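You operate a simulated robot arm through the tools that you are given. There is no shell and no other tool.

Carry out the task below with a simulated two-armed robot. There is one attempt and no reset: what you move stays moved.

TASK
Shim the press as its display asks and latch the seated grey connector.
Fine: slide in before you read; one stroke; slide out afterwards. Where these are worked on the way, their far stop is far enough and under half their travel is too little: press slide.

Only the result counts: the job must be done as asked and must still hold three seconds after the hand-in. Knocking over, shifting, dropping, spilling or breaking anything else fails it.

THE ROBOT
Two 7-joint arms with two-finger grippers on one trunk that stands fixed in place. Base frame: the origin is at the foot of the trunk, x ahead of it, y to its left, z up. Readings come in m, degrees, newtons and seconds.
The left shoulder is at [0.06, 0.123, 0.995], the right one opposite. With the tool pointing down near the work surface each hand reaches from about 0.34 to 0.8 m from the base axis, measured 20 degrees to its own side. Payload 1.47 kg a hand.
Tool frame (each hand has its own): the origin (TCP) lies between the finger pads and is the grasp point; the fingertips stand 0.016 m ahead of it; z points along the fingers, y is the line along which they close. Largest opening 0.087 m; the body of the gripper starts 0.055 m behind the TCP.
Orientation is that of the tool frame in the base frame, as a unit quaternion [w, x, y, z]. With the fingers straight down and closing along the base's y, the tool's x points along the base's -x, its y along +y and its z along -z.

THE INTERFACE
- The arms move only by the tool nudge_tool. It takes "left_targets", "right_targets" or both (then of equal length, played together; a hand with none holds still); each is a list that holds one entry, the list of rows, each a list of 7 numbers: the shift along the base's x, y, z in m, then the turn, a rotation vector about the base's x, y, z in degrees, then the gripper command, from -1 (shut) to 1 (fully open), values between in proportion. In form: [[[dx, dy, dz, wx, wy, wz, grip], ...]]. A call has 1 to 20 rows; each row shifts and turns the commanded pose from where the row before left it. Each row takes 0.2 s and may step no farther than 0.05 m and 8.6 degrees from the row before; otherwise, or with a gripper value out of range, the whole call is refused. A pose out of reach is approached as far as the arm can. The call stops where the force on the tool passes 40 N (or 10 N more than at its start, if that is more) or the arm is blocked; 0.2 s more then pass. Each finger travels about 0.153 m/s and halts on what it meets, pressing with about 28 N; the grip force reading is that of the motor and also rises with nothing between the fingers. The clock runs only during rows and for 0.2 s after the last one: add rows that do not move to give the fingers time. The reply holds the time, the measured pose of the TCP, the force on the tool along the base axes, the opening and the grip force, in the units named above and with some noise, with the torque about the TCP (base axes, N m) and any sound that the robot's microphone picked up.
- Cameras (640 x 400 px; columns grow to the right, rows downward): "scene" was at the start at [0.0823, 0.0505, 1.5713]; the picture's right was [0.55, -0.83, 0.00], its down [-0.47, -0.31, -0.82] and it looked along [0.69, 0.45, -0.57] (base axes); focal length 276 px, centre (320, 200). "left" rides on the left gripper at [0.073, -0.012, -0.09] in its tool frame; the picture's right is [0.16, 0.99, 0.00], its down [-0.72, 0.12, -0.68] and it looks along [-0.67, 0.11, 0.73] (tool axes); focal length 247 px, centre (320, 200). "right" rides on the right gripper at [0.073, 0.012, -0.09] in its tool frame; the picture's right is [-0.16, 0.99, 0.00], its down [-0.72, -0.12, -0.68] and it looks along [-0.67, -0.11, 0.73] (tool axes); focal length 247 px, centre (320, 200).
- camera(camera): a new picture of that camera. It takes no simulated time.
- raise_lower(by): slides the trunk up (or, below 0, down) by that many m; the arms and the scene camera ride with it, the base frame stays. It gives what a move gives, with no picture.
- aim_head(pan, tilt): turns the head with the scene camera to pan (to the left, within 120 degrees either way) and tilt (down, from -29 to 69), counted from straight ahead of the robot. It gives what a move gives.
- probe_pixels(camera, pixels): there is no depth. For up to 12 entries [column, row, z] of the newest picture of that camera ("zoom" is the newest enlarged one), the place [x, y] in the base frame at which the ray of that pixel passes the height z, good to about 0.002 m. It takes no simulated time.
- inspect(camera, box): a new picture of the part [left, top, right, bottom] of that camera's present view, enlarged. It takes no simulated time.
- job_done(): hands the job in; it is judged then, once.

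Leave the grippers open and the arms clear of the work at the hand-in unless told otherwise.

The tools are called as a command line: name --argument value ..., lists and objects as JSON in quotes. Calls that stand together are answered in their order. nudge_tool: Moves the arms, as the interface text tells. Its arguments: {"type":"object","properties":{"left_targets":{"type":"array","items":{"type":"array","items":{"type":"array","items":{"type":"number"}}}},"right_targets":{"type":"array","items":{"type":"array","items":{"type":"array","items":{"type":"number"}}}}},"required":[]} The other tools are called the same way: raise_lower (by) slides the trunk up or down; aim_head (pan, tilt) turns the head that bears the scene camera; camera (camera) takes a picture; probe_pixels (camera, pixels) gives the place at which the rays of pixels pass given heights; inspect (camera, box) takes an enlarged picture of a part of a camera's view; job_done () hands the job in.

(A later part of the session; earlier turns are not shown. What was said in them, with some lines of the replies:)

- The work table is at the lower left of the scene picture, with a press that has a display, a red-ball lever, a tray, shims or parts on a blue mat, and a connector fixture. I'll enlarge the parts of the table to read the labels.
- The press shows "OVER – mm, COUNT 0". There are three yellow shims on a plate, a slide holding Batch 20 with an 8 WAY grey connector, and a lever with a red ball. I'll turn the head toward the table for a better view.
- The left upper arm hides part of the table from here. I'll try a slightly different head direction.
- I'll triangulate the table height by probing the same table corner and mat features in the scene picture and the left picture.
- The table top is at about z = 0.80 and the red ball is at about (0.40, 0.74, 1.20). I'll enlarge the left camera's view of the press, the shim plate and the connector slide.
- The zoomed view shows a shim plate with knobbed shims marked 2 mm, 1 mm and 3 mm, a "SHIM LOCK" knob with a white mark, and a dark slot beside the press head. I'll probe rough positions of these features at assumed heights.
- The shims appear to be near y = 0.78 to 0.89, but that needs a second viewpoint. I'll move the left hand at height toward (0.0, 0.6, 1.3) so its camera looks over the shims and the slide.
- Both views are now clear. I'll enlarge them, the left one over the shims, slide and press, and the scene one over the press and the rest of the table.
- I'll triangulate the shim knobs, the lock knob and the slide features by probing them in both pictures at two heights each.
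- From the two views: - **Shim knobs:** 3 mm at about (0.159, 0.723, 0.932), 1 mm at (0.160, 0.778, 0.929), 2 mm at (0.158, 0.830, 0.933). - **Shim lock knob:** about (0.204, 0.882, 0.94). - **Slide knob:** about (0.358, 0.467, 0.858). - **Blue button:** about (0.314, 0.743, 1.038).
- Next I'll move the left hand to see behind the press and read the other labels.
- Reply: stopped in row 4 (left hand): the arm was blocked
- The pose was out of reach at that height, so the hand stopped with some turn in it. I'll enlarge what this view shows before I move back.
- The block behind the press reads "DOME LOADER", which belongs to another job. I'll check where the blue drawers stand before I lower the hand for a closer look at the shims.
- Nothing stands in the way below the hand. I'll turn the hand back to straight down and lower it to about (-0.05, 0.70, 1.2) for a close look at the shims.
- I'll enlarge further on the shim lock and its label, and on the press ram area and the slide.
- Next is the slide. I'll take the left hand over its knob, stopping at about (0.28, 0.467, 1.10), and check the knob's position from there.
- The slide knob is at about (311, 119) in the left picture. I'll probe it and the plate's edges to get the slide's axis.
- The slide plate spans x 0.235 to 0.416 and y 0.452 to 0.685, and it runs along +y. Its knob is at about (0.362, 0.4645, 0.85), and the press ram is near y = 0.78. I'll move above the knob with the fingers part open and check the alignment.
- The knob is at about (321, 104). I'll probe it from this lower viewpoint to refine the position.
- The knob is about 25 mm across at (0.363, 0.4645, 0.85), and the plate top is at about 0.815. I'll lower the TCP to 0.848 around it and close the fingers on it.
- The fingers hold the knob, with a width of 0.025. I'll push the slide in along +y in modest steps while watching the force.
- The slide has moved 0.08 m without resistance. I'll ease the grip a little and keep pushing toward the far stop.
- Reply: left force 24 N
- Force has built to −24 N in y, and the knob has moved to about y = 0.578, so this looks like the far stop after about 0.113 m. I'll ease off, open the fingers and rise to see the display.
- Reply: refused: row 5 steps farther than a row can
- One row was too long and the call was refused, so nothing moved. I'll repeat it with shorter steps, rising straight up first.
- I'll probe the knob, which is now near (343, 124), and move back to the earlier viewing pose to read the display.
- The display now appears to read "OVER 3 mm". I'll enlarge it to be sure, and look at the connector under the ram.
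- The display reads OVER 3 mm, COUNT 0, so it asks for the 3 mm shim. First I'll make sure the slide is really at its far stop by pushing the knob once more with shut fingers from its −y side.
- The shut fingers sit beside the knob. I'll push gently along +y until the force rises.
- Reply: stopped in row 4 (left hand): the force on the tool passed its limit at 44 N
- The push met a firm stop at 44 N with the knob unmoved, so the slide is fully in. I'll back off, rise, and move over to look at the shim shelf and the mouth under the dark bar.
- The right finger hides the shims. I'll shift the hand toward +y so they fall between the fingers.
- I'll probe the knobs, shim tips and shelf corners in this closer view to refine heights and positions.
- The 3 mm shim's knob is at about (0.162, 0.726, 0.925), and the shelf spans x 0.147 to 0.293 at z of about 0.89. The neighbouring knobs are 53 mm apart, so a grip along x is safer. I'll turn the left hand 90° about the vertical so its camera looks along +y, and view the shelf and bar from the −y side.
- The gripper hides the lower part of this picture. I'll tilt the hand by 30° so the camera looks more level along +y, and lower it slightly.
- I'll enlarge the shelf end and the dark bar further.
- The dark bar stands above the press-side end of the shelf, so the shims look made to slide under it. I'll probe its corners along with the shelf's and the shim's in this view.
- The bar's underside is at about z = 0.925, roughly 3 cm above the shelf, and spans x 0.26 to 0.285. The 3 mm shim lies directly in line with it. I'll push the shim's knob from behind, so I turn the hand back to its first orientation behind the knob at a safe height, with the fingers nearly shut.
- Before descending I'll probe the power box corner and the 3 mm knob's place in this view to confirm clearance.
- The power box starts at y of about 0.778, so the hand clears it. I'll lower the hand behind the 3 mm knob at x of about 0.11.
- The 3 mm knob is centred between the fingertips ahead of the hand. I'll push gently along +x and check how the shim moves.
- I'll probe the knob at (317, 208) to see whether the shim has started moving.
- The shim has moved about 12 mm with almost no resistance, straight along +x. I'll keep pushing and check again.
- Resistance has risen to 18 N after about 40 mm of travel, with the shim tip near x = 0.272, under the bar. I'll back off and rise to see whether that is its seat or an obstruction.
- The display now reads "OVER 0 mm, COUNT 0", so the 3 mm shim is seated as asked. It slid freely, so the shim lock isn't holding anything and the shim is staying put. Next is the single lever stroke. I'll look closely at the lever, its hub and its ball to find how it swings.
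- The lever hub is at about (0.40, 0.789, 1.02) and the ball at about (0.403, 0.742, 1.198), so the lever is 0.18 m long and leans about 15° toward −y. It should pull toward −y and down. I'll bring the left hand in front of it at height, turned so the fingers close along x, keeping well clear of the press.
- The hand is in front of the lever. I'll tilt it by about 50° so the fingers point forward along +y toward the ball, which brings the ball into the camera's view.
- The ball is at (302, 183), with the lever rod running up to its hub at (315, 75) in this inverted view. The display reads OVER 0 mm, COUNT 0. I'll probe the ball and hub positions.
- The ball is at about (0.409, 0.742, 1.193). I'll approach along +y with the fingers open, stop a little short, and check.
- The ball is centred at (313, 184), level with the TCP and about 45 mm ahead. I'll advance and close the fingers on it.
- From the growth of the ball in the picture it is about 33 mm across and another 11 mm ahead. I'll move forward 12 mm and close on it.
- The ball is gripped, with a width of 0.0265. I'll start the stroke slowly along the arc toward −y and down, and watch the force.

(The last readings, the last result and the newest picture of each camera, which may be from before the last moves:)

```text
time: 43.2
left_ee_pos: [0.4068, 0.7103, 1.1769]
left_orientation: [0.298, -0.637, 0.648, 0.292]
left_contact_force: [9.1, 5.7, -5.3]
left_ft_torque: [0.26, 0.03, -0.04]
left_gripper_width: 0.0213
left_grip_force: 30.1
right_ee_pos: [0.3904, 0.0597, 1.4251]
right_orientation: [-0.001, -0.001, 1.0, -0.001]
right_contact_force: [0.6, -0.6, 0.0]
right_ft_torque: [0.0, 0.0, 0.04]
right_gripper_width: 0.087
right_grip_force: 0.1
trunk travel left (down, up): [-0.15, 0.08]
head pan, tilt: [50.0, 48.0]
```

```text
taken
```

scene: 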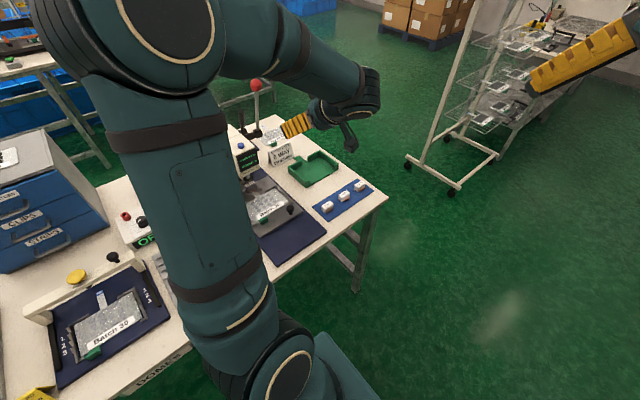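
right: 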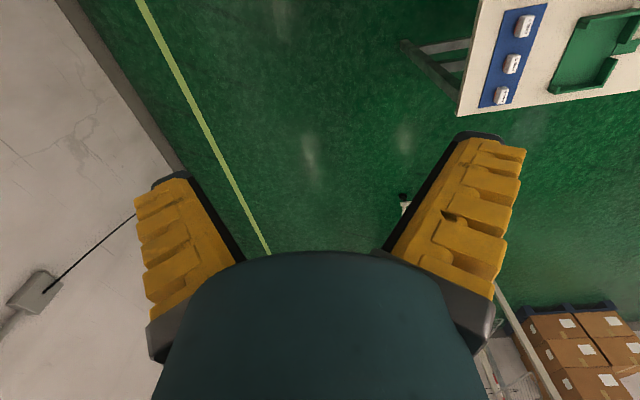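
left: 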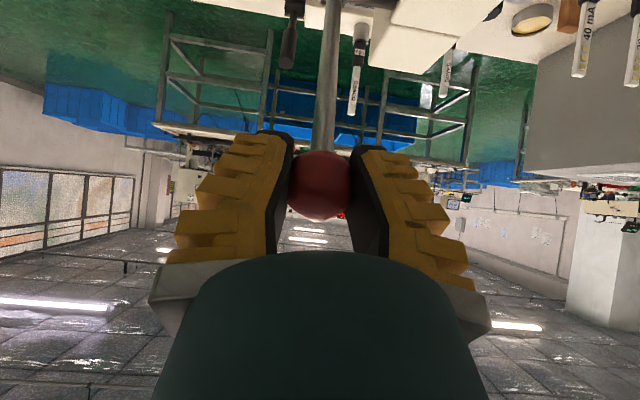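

The lever follows toward −y, but the fingers are slipping toward the ball's edge, with the width down to 0.021. Sideways friction isn't a secure hold for the full stroke. I'll ease the lever back to its start along the same arc, release it, and regrip with one finger above and behind the ball.

nudge_tool --left_targets '[[[0, 0.0142, 0.0061, 0, 0, 0, -1], [0, 0.0146, 0.0048, 0, 0, 0, -1], [0, 0.015, 0.0036, 0, 0, 0, -1], [0, 0, 0, 0, 0, 0, -0.5], [0, 0, 0, 0, 0, 0, 0.5], [0, 0, 0, 0, 0, 0, 1]]]'

camera --camera "left"

```text
time: 44.6
left_ee_pos: [0.4053, 0.752, 1.1935]
left_orientation: [0.3, -0.638, 0.647, 0.291]
left_contact_force: [0.7, -0.4, 0.2]
left_ft_torque: [0.01, 0.0, 0.01]
left_gripper_width: 0.0869
left_grip_force: 0.0
right_ee_pos: [0.3887, 0.0586, 1.4249]
right_orientation: [0.001, 0.001, 1.0, 0.0]
right_contact_force: [-0.2, 0.8, -0.6]
right_ft_torque: [0.0, -0.03, 0.02]
right_gripper_width: 0.0868
right_grip_force: 0.1
trunk travel left (down, up): [-0.15, 0.08]
head pan, tilt: [50.0, 48.0]
```

```text
taken
```

left: 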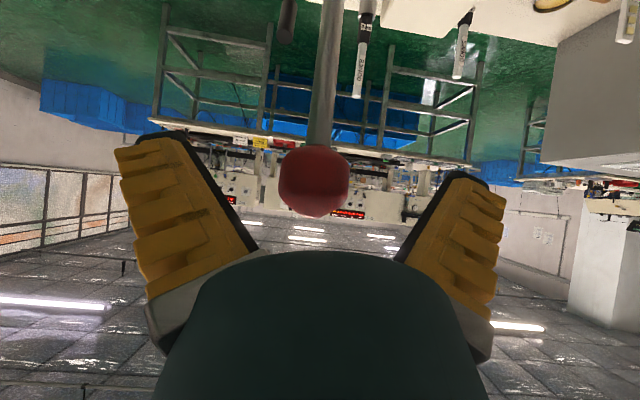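

The lever is back near its start with the ball centred at about (0.408, 0.751, 1.192). I'll back off along −y and roll the hand 90° about its own axis, so one finger comes over the ball's far upper side and the other below.

nudge_tool --left_targets '[[[0, -0.035, 0, 0, 0, 0, 1], [0, -0.035, 0, 0, 0, 0, 1], [0, -0.035, 0, 0, 0, 0, 1], [0, -0.035, 0, 0, 0, 0, 1], [0, 0, 0, 0, 6.27, -5.26, 1], [0, 0, 0, 0, 6.27, -5.26, 1], [0, 0, 0, 0, 6.27, -5.26, 1], [0, 0, 0, 0, 6.27, -5.26, 1], [0, 0, 0, 0, 6.27, -5.26, 1], [0, 0, 0, 0, 6.27, -5.26, 1], [0, 0, 0, 0, 6.27, -5.26, 1], [0, 0, 0, 0, 6.27, -5.26, 1], [0, 0, 0, 0, 6.27, -5.26, 1], [0, 0, 0, 0, 6.27, -5.26, 1], [0, 0, 0, 0, 6.27, -5.26, 1]]]'

camera --camera "left"

camera --camera "scene"

```text
time: 47.9
left_ee_pos: [0.4063, 0.6132, 1.1935]
left_orientation: [-0.007, 0.003, 0.91, 0.414]
left_contact_force: [0.0, 0.1, -0.2]
left_ft_torque: [0.03, -0.03, 0.03]
left_gripper_width: 0.0871
left_grip_force: 0.1
right_ee_pos: [0.3887, 0.0582, 1.4243]
right_orientation: [0.0, 0.0, 1.0, 0.0]
right_contact_force: [0.4, -0.6, 0.3]
right_ft_torque: [0.0, 0.02, -0.01]
right_gripper_width: 0.0872
right_grip_force: 0.1
trunk travel left (down, up): [-0.15, 0.08]
head pan, tilt: [50.0, 48.0]
```

```text
taken
```

left: 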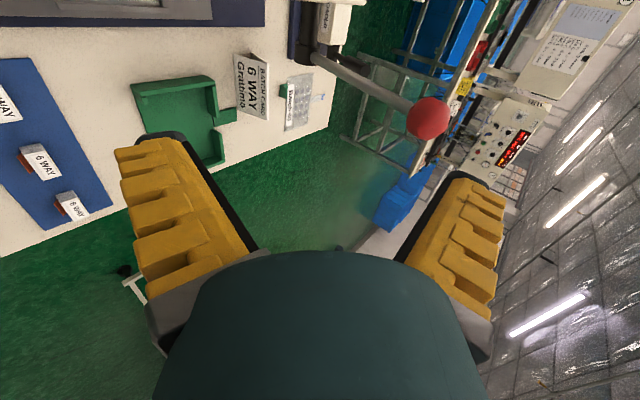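

```text
taken
```

scene: 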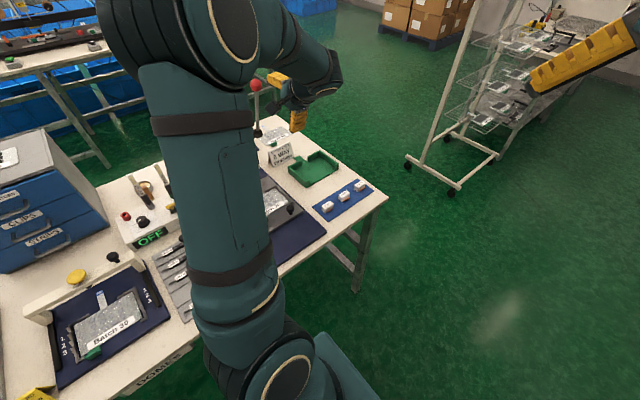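

The roll worked, and the ball is now at (428, 118). I'll move to a point 0.1 m back from the ball along the hand's axis, then approach along that axis with the fingers open.

nudge_tool --left_targets '[[[0.0006, 0.021, 0.0215, 0, 0, 0, 1], [0.0006, 0.021, 0.0215, 0, 0, 0, 1], [0.0005, 0.0204, 0.0213, 0, 0, 0, 1], [0, 0, 0, 0, 0, 0, 1]]]'

camera --camera "left"

```text
time: 48.9
left_ee_pos: [0.4087, 0.6744, 1.2587]
left_orientation: [-0.006, 0.003, 0.91, 0.415]
left_contact_force: [0.5, -0.5, -0.8]
left_ft_torque: [0.0, -0.02, -0.01]
left_gripper_width: 0.0868
left_grip_force: 0.1
right_ee_pos: [0.3895, 0.0567, 1.4242]
right_orientation: [0.001, 0.0, 1.0, 0.0]
right_contact_force: [-0.2, -0.2, 0.4]
right_ft_torque: [0.05, -0.02, 0.03]
right_gripper_width: 0.0871
right_grip_force: 0.2
trunk travel left (down, up): [-0.15, 0.08]
head pan, tilt: [50.0, 48.0]
```

```text
taken
```

left: 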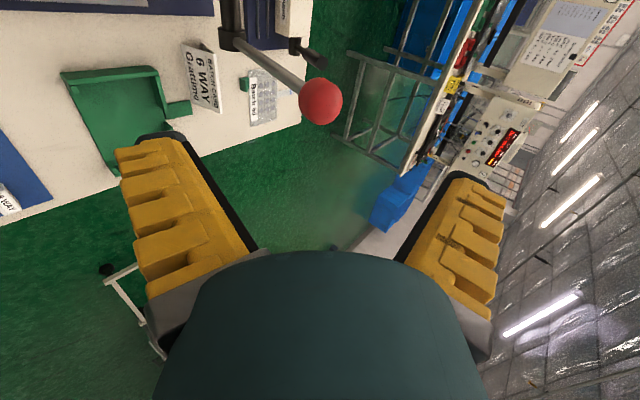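

The ball is at (320, 102), exactly where a point 0.1 m ahead on the hand's axis should appear. I'll advance 0.1 m along that axis and close.

nudge_tool --left_targets '[[[0, 0.0189, -0.0164, 0, 0, 0, 1], [0, 0.0189, -0.0164, 0, 0, 0, 1], [0, 0.0189, -0.0164, 0, 0, 0, 1], [0, 0.0189, -0.0164, 0, 0, 0, 1], [0, 0, 0, 0, 0, 0, 0.6], [0, 0, 0, 0, 0, 0, 0.2], [0, 0, 0, 0, 0, 0, -0.1], [0, 0, 0, 0, 0, 0, -0.3], [0, 0, 0, 0, 0, 0, -0.4]]]'

camera --camera "left"

```text
time: 50.9
left_ee_pos: [0.4083, 0.7498, 1.1934]
left_orientation: [-0.005, 0.001, 0.91, 0.414]
left_contact_force: [-0.8, 0.1, 0.7]
left_ft_torque: [0.02, -0.01, 0.01]
left_gripper_width: 0.0322
left_grip_force: 4.5
right_ee_pos: [0.3894, 0.0584, 1.4239]
right_orientation: [0.0, 0.0, 1.0, 0.0]
right_contact_force: [0.1, 0.6, 0.3]
right_ft_torque: [0.0, -0.02, 0.03]
right_gripper_width: 0.0868
right_grip_force: 0.1
trunk travel left (down, up): [-0.15, 0.08]
head pan, tilt: [50.0, 48.0]
```

```text
taken
```

left: 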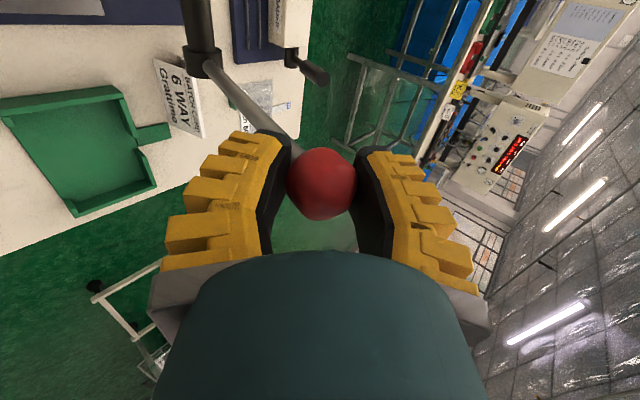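

The ball sits between the fingers, at a width of 0.032. I'll pull the lever along its arc toward −y and down, a few steps at first.

nudge_tool --left_targets '[[[0, -0.015, -0.0036, 0, 0, 0, -0.45], [0, -0.0146, -0.0048, 0, 0, 0, -0.45], [0, -0.0142, -0.0061, 0, 0, 0, -0.45], [0, -0.0136, -0.0073, 0, 0, 0, -0.45]]]'

camera --camera "left"

```text
time: 51.9
left_ee_pos: [0.408, 0.6929, 1.1712]
left_orientation: [-0.006, 0.001, 0.91, 0.415]
left_contact_force: [1.1, 0.5, 1.7]
left_ft_torque: [0.01, 0.02, 0.0]
left_gripper_width: 0.031
left_grip_force: 5.5
right_ee_pos: [0.389, 0.0577, 1.426]
right_orientation: [-0.001, -0.001, 1.0, -0.001]
right_contact_force: [0.4, 1.2, 0.9]
right_ft_torque: [-0.01, 0.01, -0.02]
right_gripper_width: 0.0874
right_grip_force: 0.1
trunk travel left (down, up): [-0.15, 0.08]
head pan, tilt: [50.0, 48.0]
```

```text
taken
```

left: 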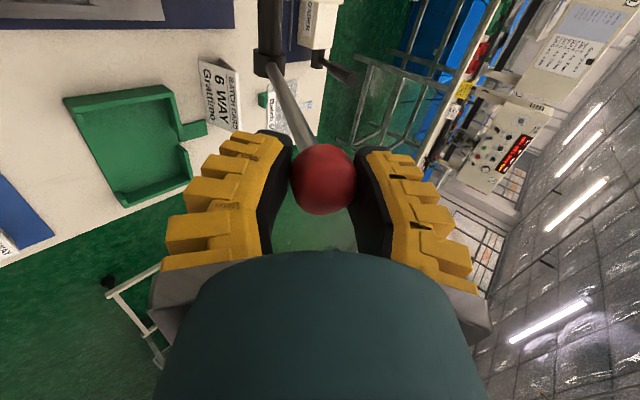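

The lever follows easily and the ball is well held. I'll continue along the arc.

nudge_tool --left_targets '[[[0, -0.0129, -0.0085, 0, 0, 0, -0.45], [0, -0.0121, -0.0095, 0, 0, 0, -0.45], [0, -0.0112, -0.0106, 0, 0, 0, -0.45], [0, -0.0102, -0.0115, 0, 0, 0, -0.45]]]'

camera --camera "left"

```text
time: 52.9
left_ee_pos: [0.4089, 0.6465, 1.1308]
left_orientation: [-0.007, 0.002, 0.909, 0.416]
left_contact_force: [0.8, 1.1, 1.4]
left_ft_torque: [0.02, 0.02, 0.0]
left_gripper_width: 0.0314
left_grip_force: 5.9
right_ee_pos: [0.3887, 0.0587, 1.4244]
right_orientation: [0.0, 0.0, 1.0, 0.0]
right_contact_force: [0.4, 0.4, 0.7]
right_ft_torque: [0.01, 0.01, 0.0]
right_gripper_width: 0.0872
right_grip_force: 0.1
trunk travel left (down, up): [-0.15, 0.08]
head pan, tilt: [50.0, 48.0]
```

```text
taken
```

left: 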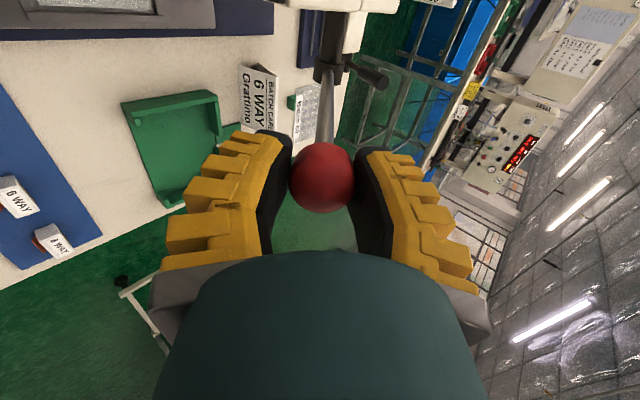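

The lever is at about 50° now and still light. I'll continue in small steps toward the bottom of the stroke.

nudge_tool --left_targets '[[[0, -0.0093, -0.0124, 0, 0, 0, -0.45], [0, -0.008, -0.0131, 0, 0, 0, -0.45], [0, -0.007, -0.0138, 0, 0, 0, -0.45]]]'

camera --camera "left"

camera --camera "scene"

```text
time: 53.6
left_ee_pos: [0.409, 0.6214, 1.091]
left_orientation: [-0.006, 0.002, 0.91, 0.415]
left_contact_force: [2.0, 0.5, 1.3]
left_ft_torque: [-0.01, 0.01, -0.02]
left_gripper_width: 0.0313
left_grip_force: 5.8
right_ee_pos: [0.3899, 0.0591, 1.4252]
right_orientation: [0.0, 0.0, 1.0, 0.0]
right_contact_force: [0.8, -0.1, 0.1]
right_ft_torque: [0.02, 0.01, 0.0]
right_gripper_width: 0.0869
right_grip_force: 0.0
trunk travel left (down, up): [-0.15, 0.08]
head pan, tilt: [50.0, 48.0]
```

```text
taken
```

left: 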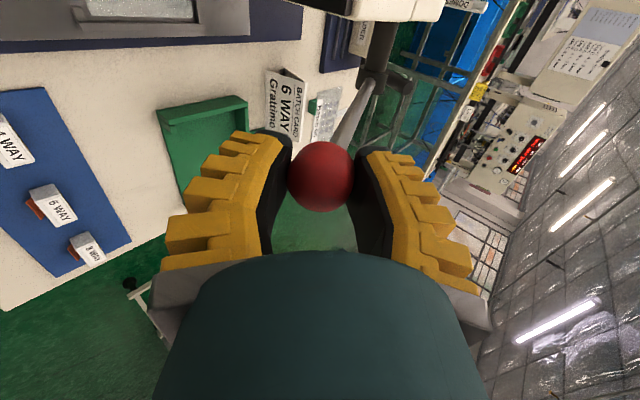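

```text
taken
```

scene: 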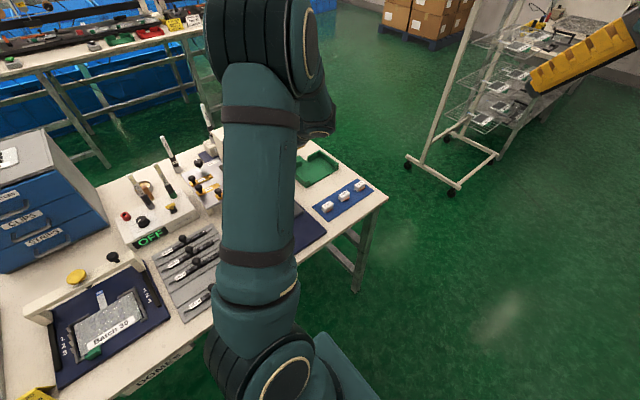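

The lever is at about 66° and still free. As the rod tilts toward the upper finger, I'll turn the hand along with it while continuing.

nudge_tool --left_targets '[[[0, -0.0057, -0.0143, 5, 0, 0, -0.45], [0, -0.0044, -0.0148, 5, 0, 0, -0.45]]]'

camera --camera "left"

```text
time: 54.2
left_ee_pos: [0.4072, 0.6124, 1.0615]
left_orientation: [-0.007, 0.001, 0.87, 0.493]
left_contact_force: [0.2, 2.0, 1.7]
left_ft_torque: [-0.03, -0.04, -0.04]
left_gripper_width: 0.0314
left_grip_force: 5.6
right_ee_pos: [0.3889, 0.0582, 1.4247]
right_orientation: [0.0, 0.0, 1.0, 0.001]
right_contact_force: [-0.4, -1.3, -0.7]
right_ft_torque: [0.01, 0.0, 0.04]
right_gripper_width: 0.0869
right_grip_force: 0.1
trunk travel left (down, up): [-0.15, 0.08]
head pan, tilt: [50.0, 48.0]
```

```text
taken
```

left: 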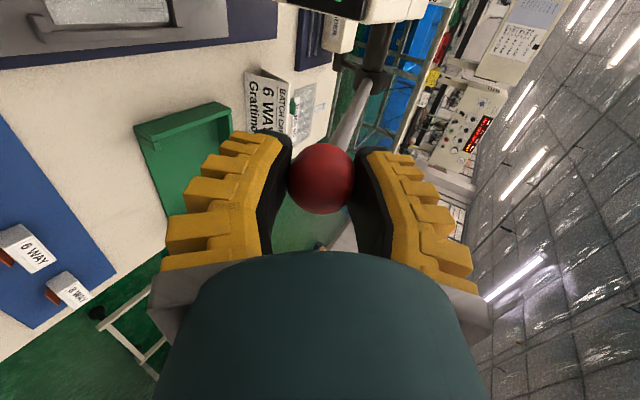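

Still light at about 76°. I'll continue step by step and watch for the press resistance or the stop.

nudge_tool --left_targets '[[[0, -0.0031, -0.015, 5, 0, 0, -0.45], [0, -0.0018, -0.0154, 5, 0, 0, -0.45]]]'

camera --camera "left"

camera --camera "scene"

```text
time: 54.9
left_ee_pos: [0.4077, 0.6094, 1.037]
left_orientation: [-0.006, -0.001, 0.821, 0.571]
left_contact_force: [6.0, 15.8, 33.5]
left_ft_torque: [-0.21, 0.08, -0.19]
left_gripper_width: 0.0566
left_grip_force: 22.8
right_ee_pos: [0.3863, 0.0563, 1.4258]
right_orientation: [0.0, 0.0, 1.0, 0.0]
right_contact_force: [0.9, 0.5, -0.3]
right_ft_torque: [-0.04, 0.06, -0.02]
right_gripper_width: 0.087
right_grip_force: 0.1
trunk travel left (down, up): [-0.15, 0.08]
head pan, tilt: [50.0, 48.0]
```

```text
taken
```

left: 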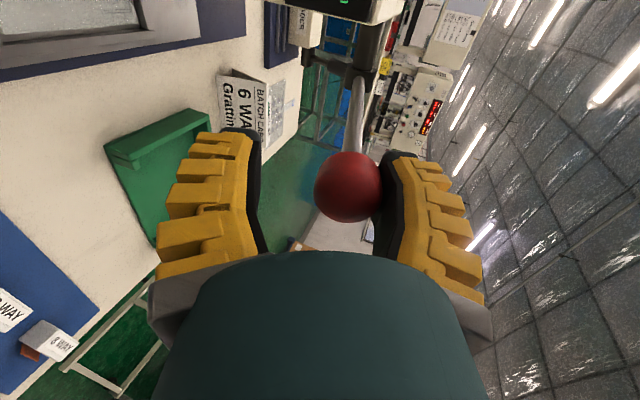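

```text
taken
```

scene: 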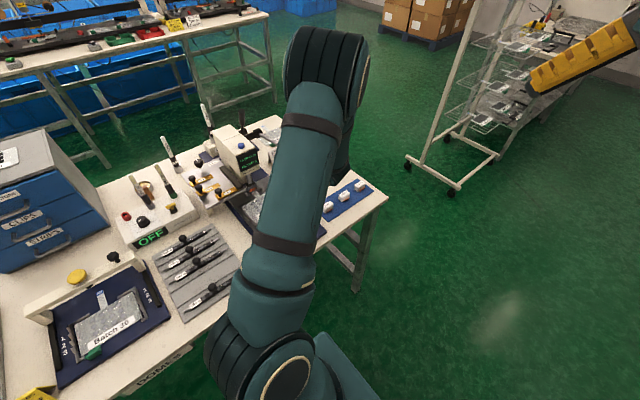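

Force rose to 33 N, so the lever has met resistance at about 80°. I'll read the display in the scene view.

inspect --camera "scene" --box '[205, 115, 285, 200]'

inspect --camera "scene" --box '[228, 140, 268, 165]'

```text
4.71 times, centred on (245, 158) of scene
```

zoom: 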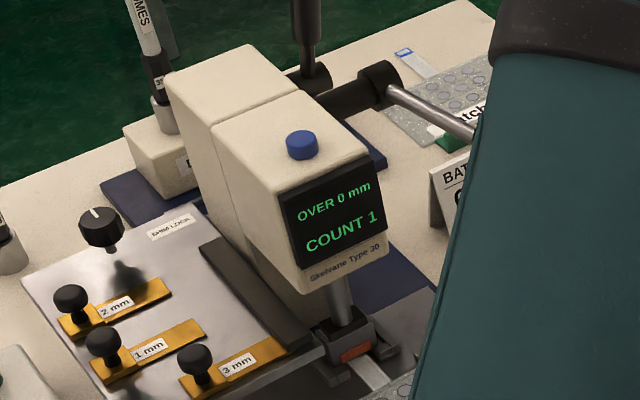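

```text
16.00 times, centred on (248, 152) of scene
```

zoom: 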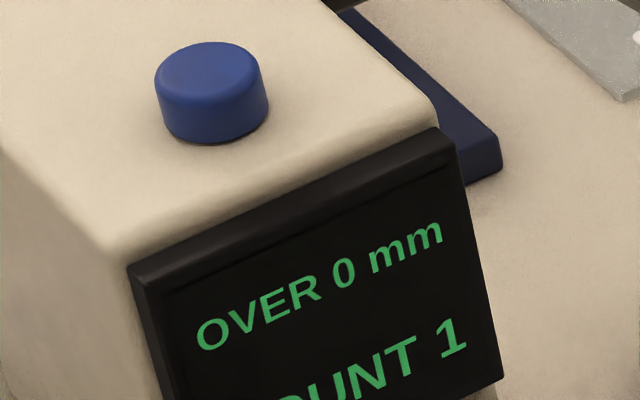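

The display now reads OVER 0 mm, COUNT 1, the ram is down on the connector, and the 3 mm shim is still in place. I'll raise the lever back along the same arc without letting it go.

nudge_tool --left_targets '[[[0, 0.0018, 0.0154, -5, 0, 0, -0.45], [0, 0.0031, 0.015, -5, 0, 0, -0.45], [0, 0.0044, 0.0148, -5, 0, 0, -0.45], [0, 0.0057, 0.0143, -5, 0, 0, -0.45]]]'

camera --camera "left"

```text
time: 55.9
left_ee_pos: [0.407, 0.6229, 1.0903]
left_orientation: [-0.006, 0.001, 0.91, 0.414]
left_contact_force: [-0.1, 2.7, 0.5]
left_ft_torque: [0.04, 0.0, -0.04]
left_gripper_width: 0.031
left_grip_force: 5.5
right_ee_pos: [0.3879, 0.0598, 1.4247]
right_orientation: [0.0, 0.0, 1.0, -0.001]
right_contact_force: [-0.2, -0.5, -0.5]
right_ft_torque: [0.02, -0.01, 0.04]
right_gripper_width: 0.087
right_grip_force: 0.1
trunk travel left (down, up): [-0.15, 0.08]
head pan, tilt: [50.0, 48.0]
```

```text
taken
```

left: 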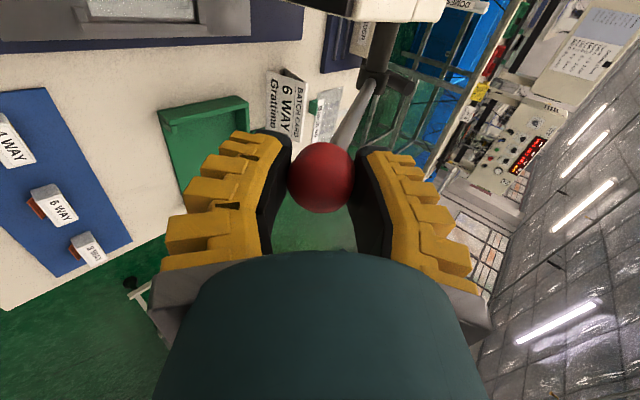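

The ball is still held and coming up with the hand. I'll continue raising it to its starting angle.

nudge_tool --left_targets '[[[0, 0.007, 0.0138, 0, 0, 0, -0.45], [0, 0.008, 0.0131, 0, 0, 0, -0.45], [0, 0.0093, 0.0124, 0, 0, 0, -0.45], [0, 0.0102, 0.0115, 0, 0, 0, -0.45], [0, 0.0112, 0.0106, 0, 0, 0, -0.45], [0, 0.0121, 0.0095, 0, 0, 0, -0.45], [0, 0.0129, 0.0085, 0, 0, 0, -0.45], [0, 0.0136, 0.0073, 0, 0, 0, -0.45], [0, 0.0142, 0.0061, 0, 0, 0, -0.45], [0, 0.0146, 0.0048, 0, 0, 0, -0.45], [0, 0.013, 0.003, 0, 0, 0, -0.45]]]'

camera --camera "left"

camera --camera "scene"

```text
time: 58.2
left_ee_pos: [0.4082, 0.7491, 1.1911]
left_orientation: [-0.005, 0.002, 0.91, 0.414]
left_contact_force: [0.3, 0.1, -0.4]
left_ft_torque: [-0.03, 0.0, 0.01]
left_gripper_width: 0.0308
left_grip_force: 5.1
right_ee_pos: [0.3893, 0.0576, 1.4253]
right_orientation: [-0.001, 0.0, 1.0, 0.0]
right_contact_force: [0.6, -0.6, 0.5]
right_ft_torque: [0.0, -0.01, 0.0]
right_gripper_width: 0.087
right_grip_force: 0.0
trunk travel left (down, up): [-0.15, 0.08]
head pan, tilt: [50.0, 48.0]
```

```text
taken
```

left: 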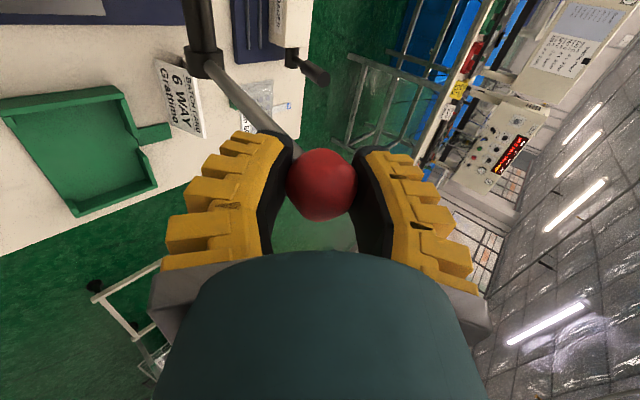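

```text
taken
```

scene: 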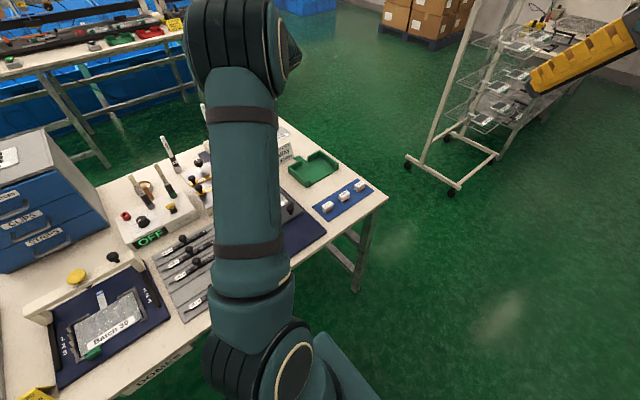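

The lever is back at its starting position. I'll open the fingers, wait a moment, and back straight off along the hand's axis.

nudge_tool --left_targets '[[[0, 0, 0, 0, 0, 0, 0.3], [0, 0, 0, 0, 0, 0, 1], [0, 0, 0, 0, 0, 0, 1], [0, -0.0189, 0.0164, 0, 0, 0, 1], [0, -0.0189, 0.0164, 0, 0, 0, 1], [0, -0.0189, 0.0164, 0, 0, 0, 1], [0, -0.0189, 0.0164, 0, 0, 0, 1], [0, -0.03, 0, 0, 0, 0, 1], [0, -0.04, 0, 0, 0, 0, 1], [0, -0.04, 0, 0, 0, 0, 1]]]'

camera --camera "left"

camera --camera "scene"

```text
time: 60.5
left_ee_pos: [0.4075, 0.5613, 1.2567]
left_orientation: [-0.006, 0.003, 0.91, 0.415]
left_contact_force: [0.0, -0.9, 1.1]
left_ft_torque: [0.02, 0.0, -0.03]
left_gripper_width: 0.0871
left_grip_force: 0.0
right_ee_pos: [0.3897, 0.0579, 1.4245]
right_orientation: [0.0, 0.0, 1.0, 0.0]
right_contact_force: [-0.4, -1.0, 0.3]
right_ft_torque: [-0.02, -0.01, -0.03]
right_gripper_width: 0.0872
right_grip_force: 0.1
trunk travel left (down, up): [-0.15, 0.08]
head pan, tilt: [50.0, 48.0]
```

```text
taken
```

left: 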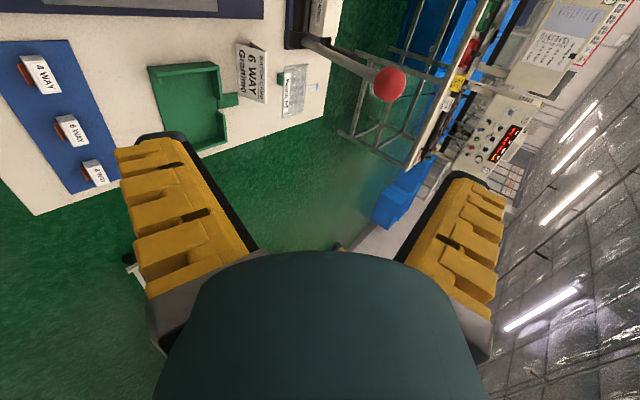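

```text
taken
```

scene: 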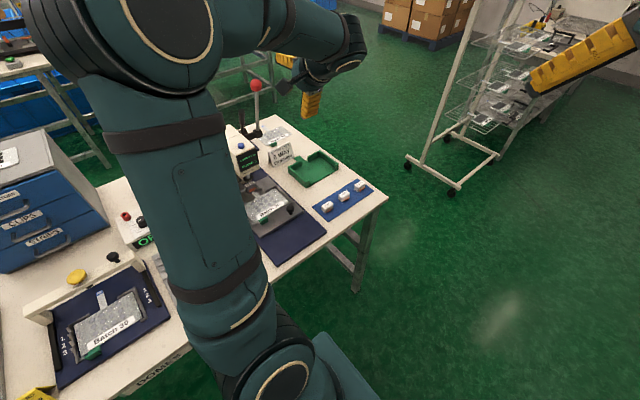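

The lever stands at rest and the hand is clear. I'll bring the hand back to pointing straight down above the slide knob and check the display and connector on the way.

nudge_tool --left_targets '[[[-0.02, -0.015, -0.02, -8.17, 0, 0, 1], [-0.02, -0.015, -0.02, -8.17, 0, 0, 1], [-0.02, -0.015, -0.02, -8.17, 0, 0, 1], [-0.02, -0.015, -0.02, -8.17, 0, 0, 0.5], [-0.02, -0.015, -0.02, -8.17, 0, 0, 0.2], [-0.02, -0.015, -0.02, -8.17, 0, 0, 0.2]]]'

camera --camera "left"

inspect --camera "left" --box '[440, 40, 640, 190]'

```text
time: 61.9
left_ee_pos: [0.2874, 0.4722, 1.1366]
left_orientation: [-0.004, 0.005, 1.0, -0.001]
left_contact_force: [0.9, -0.9, -0.1]
left_ft_torque: [-0.02, -0.04, 0.0]
left_gripper_width: 0.0574
left_grip_force: 4.0
right_ee_pos: [0.3891, 0.0593, 1.4259]
right_orientation: [-0.001, 0.0, 1.0, 0.0]
right_contact_force: [0.1, 0.5, 0.9]
right_ft_torque: [-0.02, -0.02, 0.0]
right_gripper_width: 0.0869
right_grip_force: 0.1
trunk travel left (down, up): [-0.15, 0.08]
head pan, tilt: [50.0, 48.0]
```

```text
taken
```

left: 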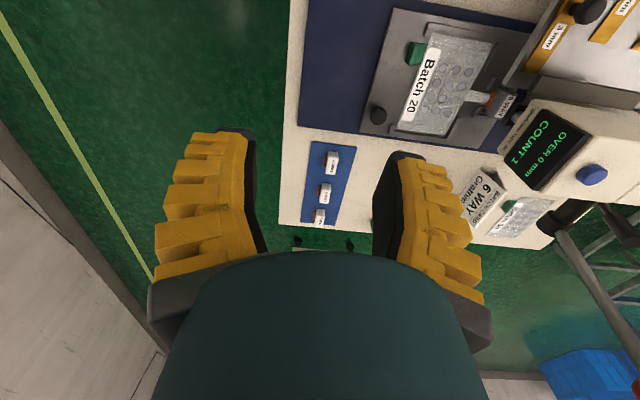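

```text
2.67 times, centred on (540, 115) of left
```

zoom: 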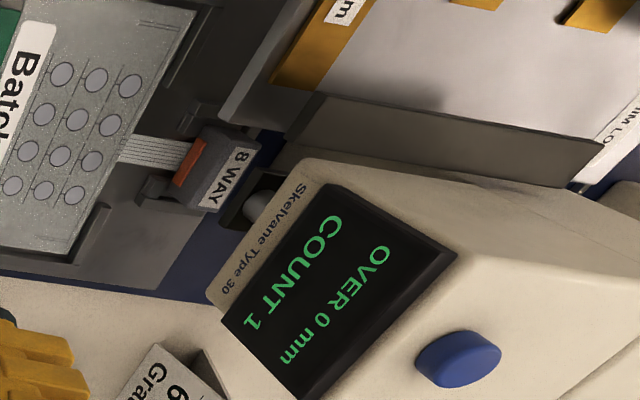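

The display confirms OVER 0 mm, COUNT 1, and the connector's orange latch has swung over flat. Now I'll go back over the slide knob to draw the slide out.

nudge_tool --left_targets '[[[0.019, 0.026, -0.025, 0, 0, 0, 0.2], [0.019, 0.026, -0.025, 0, 0, 0, 0.2], [0.019, 0.026, -0.025, 0, 0, 0, 0.2], [0.0195, 0.026, -0.025, 0, 0, 0, 0.2], [0, 0, -0.045, 0, 0, 0, 0.2], [0, 0, -0.04, 0, 0, 0, 0.2]]]'

camera --camera "left"

```text
time: 63.2
left_ee_pos: [0.3644, 0.5781, 0.952]
left_orientation: [-0.005, 0.004, 1.0, 0.001]
left_contact_force: [-0.4, 0.9, 0.8]
left_ft_torque: [-0.04, 0.02, -0.02]
left_gripper_width: 0.0573
left_grip_force: 4.4
right_ee_pos: [0.39, 0.0588, 1.4248]
right_orientation: [0.0, 0.0, 1.0, 0.001]
right_contact_force: [0.0, 0.4, 0.5]
right_ft_torque: [0.03, -0.01, 0.02]
right_gripper_width: 0.0873
right_grip_force: 0.1
trunk travel left (down, up): [-0.15, 0.08]
head pan, tilt: [50.0, 48.0]
```

```text
taken
```

left: 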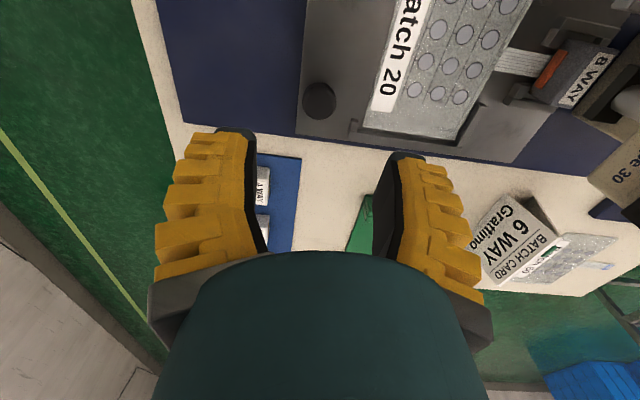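

probe_pixels --camera "left" --pixels '[[319, 100, 0.85], [320, 100, 0.86]]'

inspect --camera "left" --box '[500, 10, 640, 140]'

```text
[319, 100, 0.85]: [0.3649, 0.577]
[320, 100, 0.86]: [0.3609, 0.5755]
```

```text
3.08 times, centred on (570, 75) of left
```

zoom: 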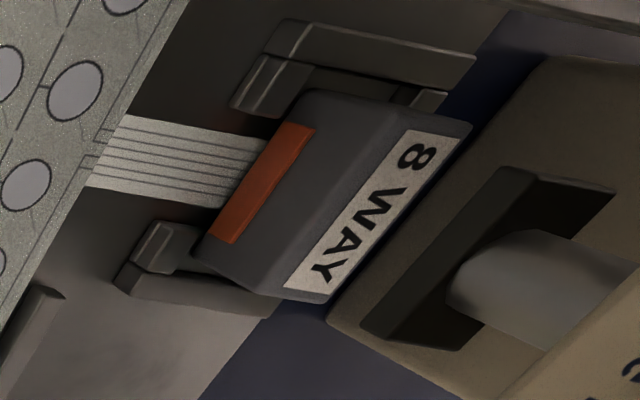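

The latch lies flush in the connector's face. The knob is at (0.364, 0.577, 0.85). I'll lower onto it, close the fingers, and then pull along −y.

nudge_tool --left_targets '[[[0, -0.001, -0.034, 0, 0, 0, 0.0], [0, 0, -0.034, 0, 0, 0, 0.0], [0, 0, -0.033, 0, 0, 0, 0.0], [0, 0, 0, 0, 0, 0, 0.0], [0, 0, 0, 0, 0, 0, -0.4], [0, 0, 0, 0, 0, 0, -0.5], [0, 0, 0, 0, 0, 0, -0.5]]]'

camera --camera "left"

```text
time: 64.8
left_ee_pos: [0.3652, 0.5767, 0.8501]
left_orientation: [-0.006, 0.005, 1.0, 0.0]
left_contact_force: [-0.3, 0.5, -0.5]
left_ft_torque: [0.02, -0.02, 0.04]
left_gripper_width: 0.0281
left_grip_force: 4.8
right_ee_pos: [0.3892, 0.058, 1.4237]
right_orientation: [0.0, 0.0, 1.0, 0.0]
right_contact_force: [0.5, 0.1, -0.2]
right_ft_torque: [0.04, -0.03, -0.02]
right_gripper_width: 0.0871
right_grip_force: 0.0
trunk travel left (down, up): [-0.15, 0.08]
head pan, tilt: [50.0, 48.0]
```

```text
taken
```

left: 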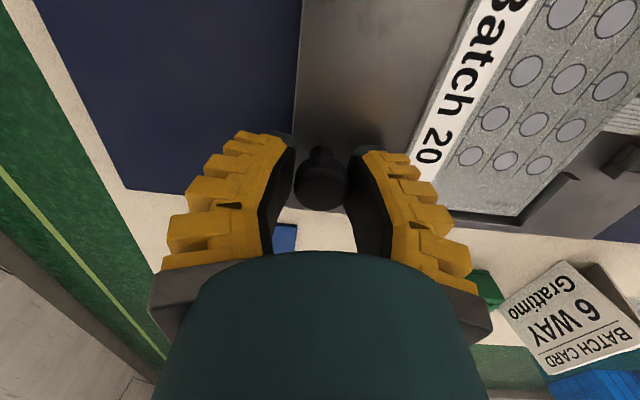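

The knob is enclosed between the fingers. I'll pull the slide out along −y.

nudge_tool --left_targets '[[[0, -0.01, 0, 0, 0, 0, -0.5], [0, -0.012, 0, 0, 0, 0, -0.5], [0, -0.012, 0, 0, 0, 0, -0.5], [0, -0.012, 0, 0, 0, 0, -0.5], [0, -0.012, 0, 0, 0, 0, -0.5], [0, -0.012, 0, 0, 0, 0, -0.5], [0, -0.012, 0, 0, 0, 0, -0.5], [0, -0.012, 0, 0, 0, 0, -0.5], [0, -0.008, 0, 0, 0, 0, -0.5]]]'

camera --camera "left"

```text
time: 66.8
left_ee_pos: [0.3644, 0.4749, 0.8507]
left_orientation: [-0.005, 0.004, 1.0, -0.001]
left_contact_force: [-0.2, 0.8, -0.3]
left_ft_torque: [-0.02, 0.0, 0.0]
left_gripper_width: 0.0283
left_grip_force: 4.7
right_ee_pos: [0.3888, 0.0589, 1.425]
right_orientation: [0.0, 0.0, 1.0, 0.0]
right_contact_force: [-0.8, 0.3, 0.4]
right_ft_torque: [0.01, -0.02, 0.01]
right_gripper_width: 0.0871
right_grip_force: 0.0
trunk travel left (down, up): [-0.15, 0.08]
head pan, tilt: [50.0, 48.0]
```

```text
taken
```

left: 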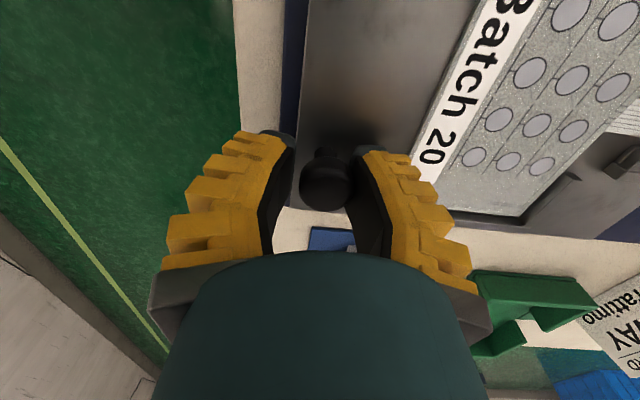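

The slide has come out about 0.10 m. I'll draw it the last centimetre or so to its outer stop in fine steps.

nudge_tool --left_targets '[[[0, -0.005, 0, 0, 0, 0, -0.5], [0, -0.004, 0, 0, 0, 0, -0.5], [0, -0.003, 0, 0, 0, 0, -0.5], [0, -0.003, 0, 0, 0, 0, -0.5], [0, 0, 0, 0, 0, 0, -0.5]]]'

camera --camera "left"

```text
time: 68.0
left_ee_pos: [0.3641, 0.4607, 0.8513]
left_orientation: [-0.004, 0.003, 1.0, 0.0]
left_contact_force: [1.7, 10.9, 0.7]
left_ft_torque: [0.02, -0.04, -0.03]
left_gripper_width: 0.0347
left_grip_force: 9.1
right_ee_pos: [0.3884, 0.0594, 1.4249]
right_orientation: [-0.001, 0.0, 1.0, 0.0]
right_contact_force: [0.0, 0.8, -0.9]
right_ft_torque: [0.03, 0.02, 0.02]
right_gripper_width: 0.0871
right_grip_force: 0.0
trunk travel left (down, up): [-0.15, 0.08]
head pan, tilt: [50.0, 48.0]
```

```text
taken
```

left: 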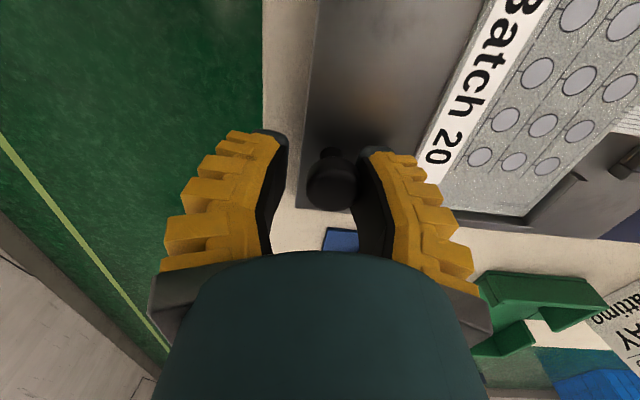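

Force has risen to 11 N with the knob at y of about 0.465, which is its original place, so the slide is fully out. I'll centre, open and rise.

nudge_tool --left_targets '[[[0, 0.006, 0, 0, 0, 0, -0.2], [0, 0, 0, 0, 0, 0, 0.2], [0, 0, 0, 0, 0, 0, 0.2], [0, 0, 0.04, 0, 0, 0, 0.2], [0, 0, 0.045, 0, 0, 0, 0.2], [-0.02, 0, 0.04, 0, 0, 0, 0.5], [-0.02, -0.01, 0.04, 0, 0, 0, 1], [-0.02, -0.01, 0.04, 0, 0, 0, 1], [-0.02, 0, 0.04, 0, 0, 0, 1]]]'

camera --camera "left"

camera --camera "scene"

```text
time: 70.0
left_ee_pos: [0.2836, 0.4434, 1.0972]
left_orientation: [-0.006, 0.005, 1.0, 0.0]
left_contact_force: [0.1, -0.4, -0.7]
left_ft_torque: [0.02, -0.03, 0.0]
left_gripper_width: 0.0869
left_grip_force: 0.1
right_ee_pos: [0.3858, 0.0583, 1.426]
right_orientation: [0.001, 0.0, 1.0, 0.0]
right_contact_force: [-0.5, -0.3, 0.6]
right_ft_torque: [-0.02, -0.02, 0.0]
right_gripper_width: 0.087
right_grip_force: 0.1
trunk travel left (down, up): [-0.15, 0.08]
head pan, tilt: [50.0, 48.0]
```

```text
taken
```

left: 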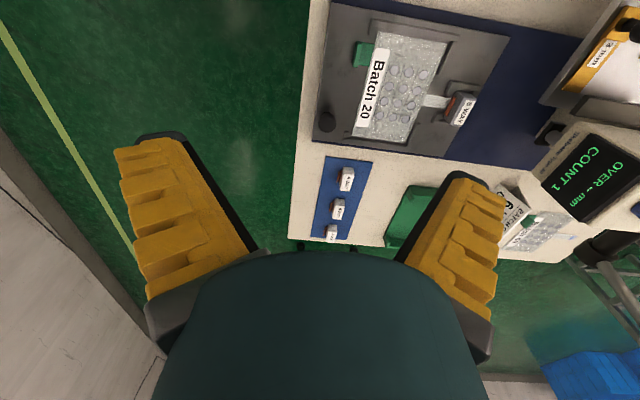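

```text
taken
```

scene: 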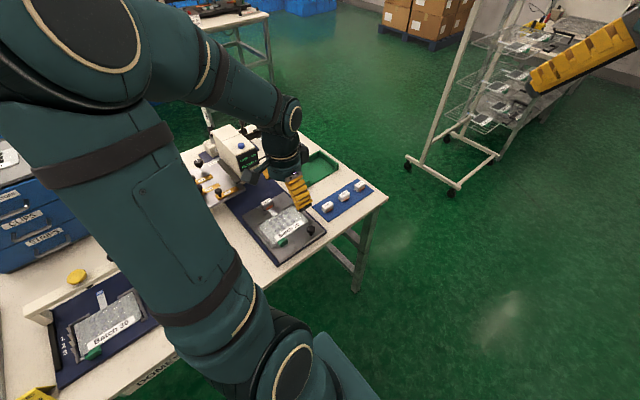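

The slide is out, and the display shows COUNT 1 with "OVER – mm" again. I'll enlarge the connector and the shim, then take the arm clear.

inspect --camera "left" --box '[400, 60, 520, 140]'

inspect --camera "left" --box '[520, 0, 640, 240]'

nudge_tool --left_targets '[[[0, 0, 0.045, 0, 0, 0, 1], [0, 0, 0.045, 0, 0, 0, 1], [0.01, 0, 0.045, 0, 0, 0, 1], [0.01, 0, 0.045, 0, 0, 0, 1], [0.01, 0, 0.045, 0, 0, 0, 1], [0.01, 0, 0.045, 0, 0, 0, 1], [0.01, 0, 0.03, 0, 0, 0, 1]]]'

camera --camera "left"

camera --camera "scene"

```text
5.00 times, centred on (460, 100) of left
```

zoom: 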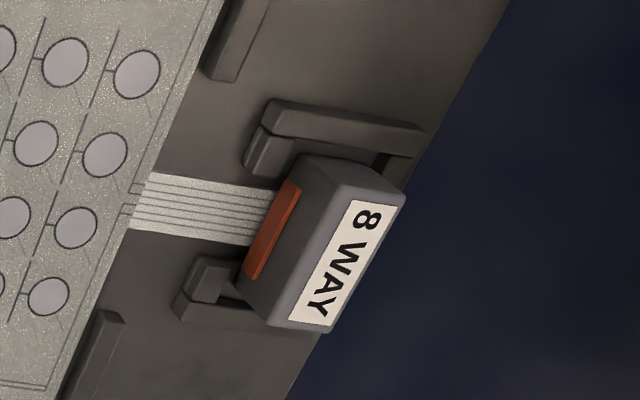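

```text
1.67 times, centred on (580, 120) of left
```

zoom: 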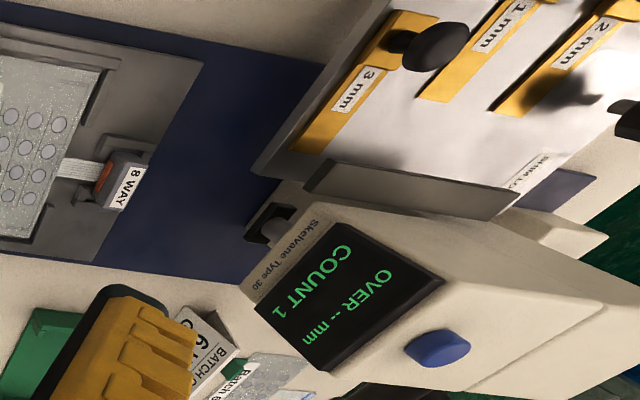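

```text
time: 71.7
left_ee_pos: [0.3354, 0.4456, 1.3964]
left_orientation: [-0.006, 0.005, 1.0, 0.0]
left_contact_force: [0.2, 0.2, -0.2]
left_ft_torque: [-0.03, 0.0, 0.01]
left_gripper_width: 0.087
left_grip_force: 0.0
right_ee_pos: [0.39, 0.059, 1.426]
right_orientation: [0.0, 0.0, 1.0, 0.0]
right_contact_force: [-0.5, 0.5, 0.1]
right_ft_torque: [-0.01, 0.02, -0.01]
right_gripper_width: 0.0871
right_grip_force: 0.0
trunk travel left (down, up): [-0.15, 0.08]
head pan, tilt: [50.0, 48.0]
```

```text
taken
```

left: 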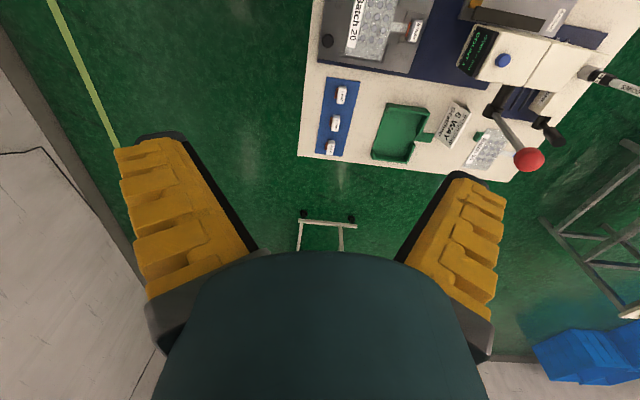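

```text
taken
```

scene: 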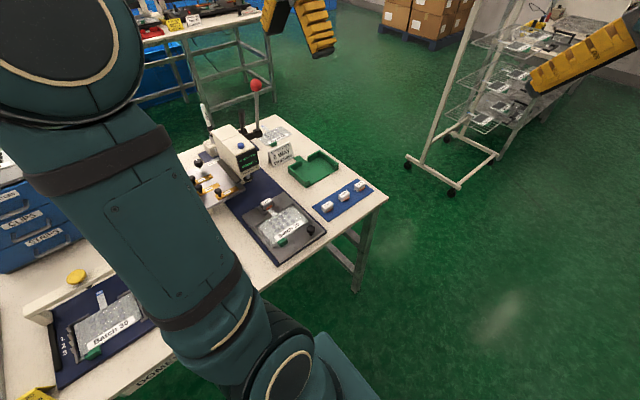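

The job is finished as far as I can see:
- **Shim:** the 3 mm shim is in and the press read OVER 0 mm.
- **Stroke:** one stroke was made, COUNT 1, and the lever is back up.
- **Connector:** the grey 8 WAY connector's orange latch lies flush.
- **Slide:** it is fully out at its outer stop.
- **Arms:** both grippers are open and clear, and nothing else in view has been disturbed.

I'm handing the job in.

job_done

```text
The job is handed in.
```

The press is shimmed and the grey 8 WAY connector is latched. I've handed the job in, but the reply only confirmed receipt, so I don't know the verdict.

- **Reading:** with the slide pushed in to its far stop, the display read OVER 3 mm.
- **Shim:** I slid the 3 mm shim in and the display went to OVER 0 mm. It was still in place after the stroke.
- **Stroke:** I made one full lever stroke, the count went from 0 to 1, and I returned the lever to its rest position. Before that I started a pull, felt the grip slipping, and eased the lever back. The count still read 0 after that.
- **Connector:** the orange latch now lies flush in the connector's face.
- **Slide:** I drew it back out to its outer stop, where it started.

I left the SHIM LOCK knob alone. The shim slid in freely and stayed put through the stroke, and your notes listed only the slide as something to work on the way.

At hand-in both grippers were open and the arms clear. I saw nothing else disturbed in the last pictures.
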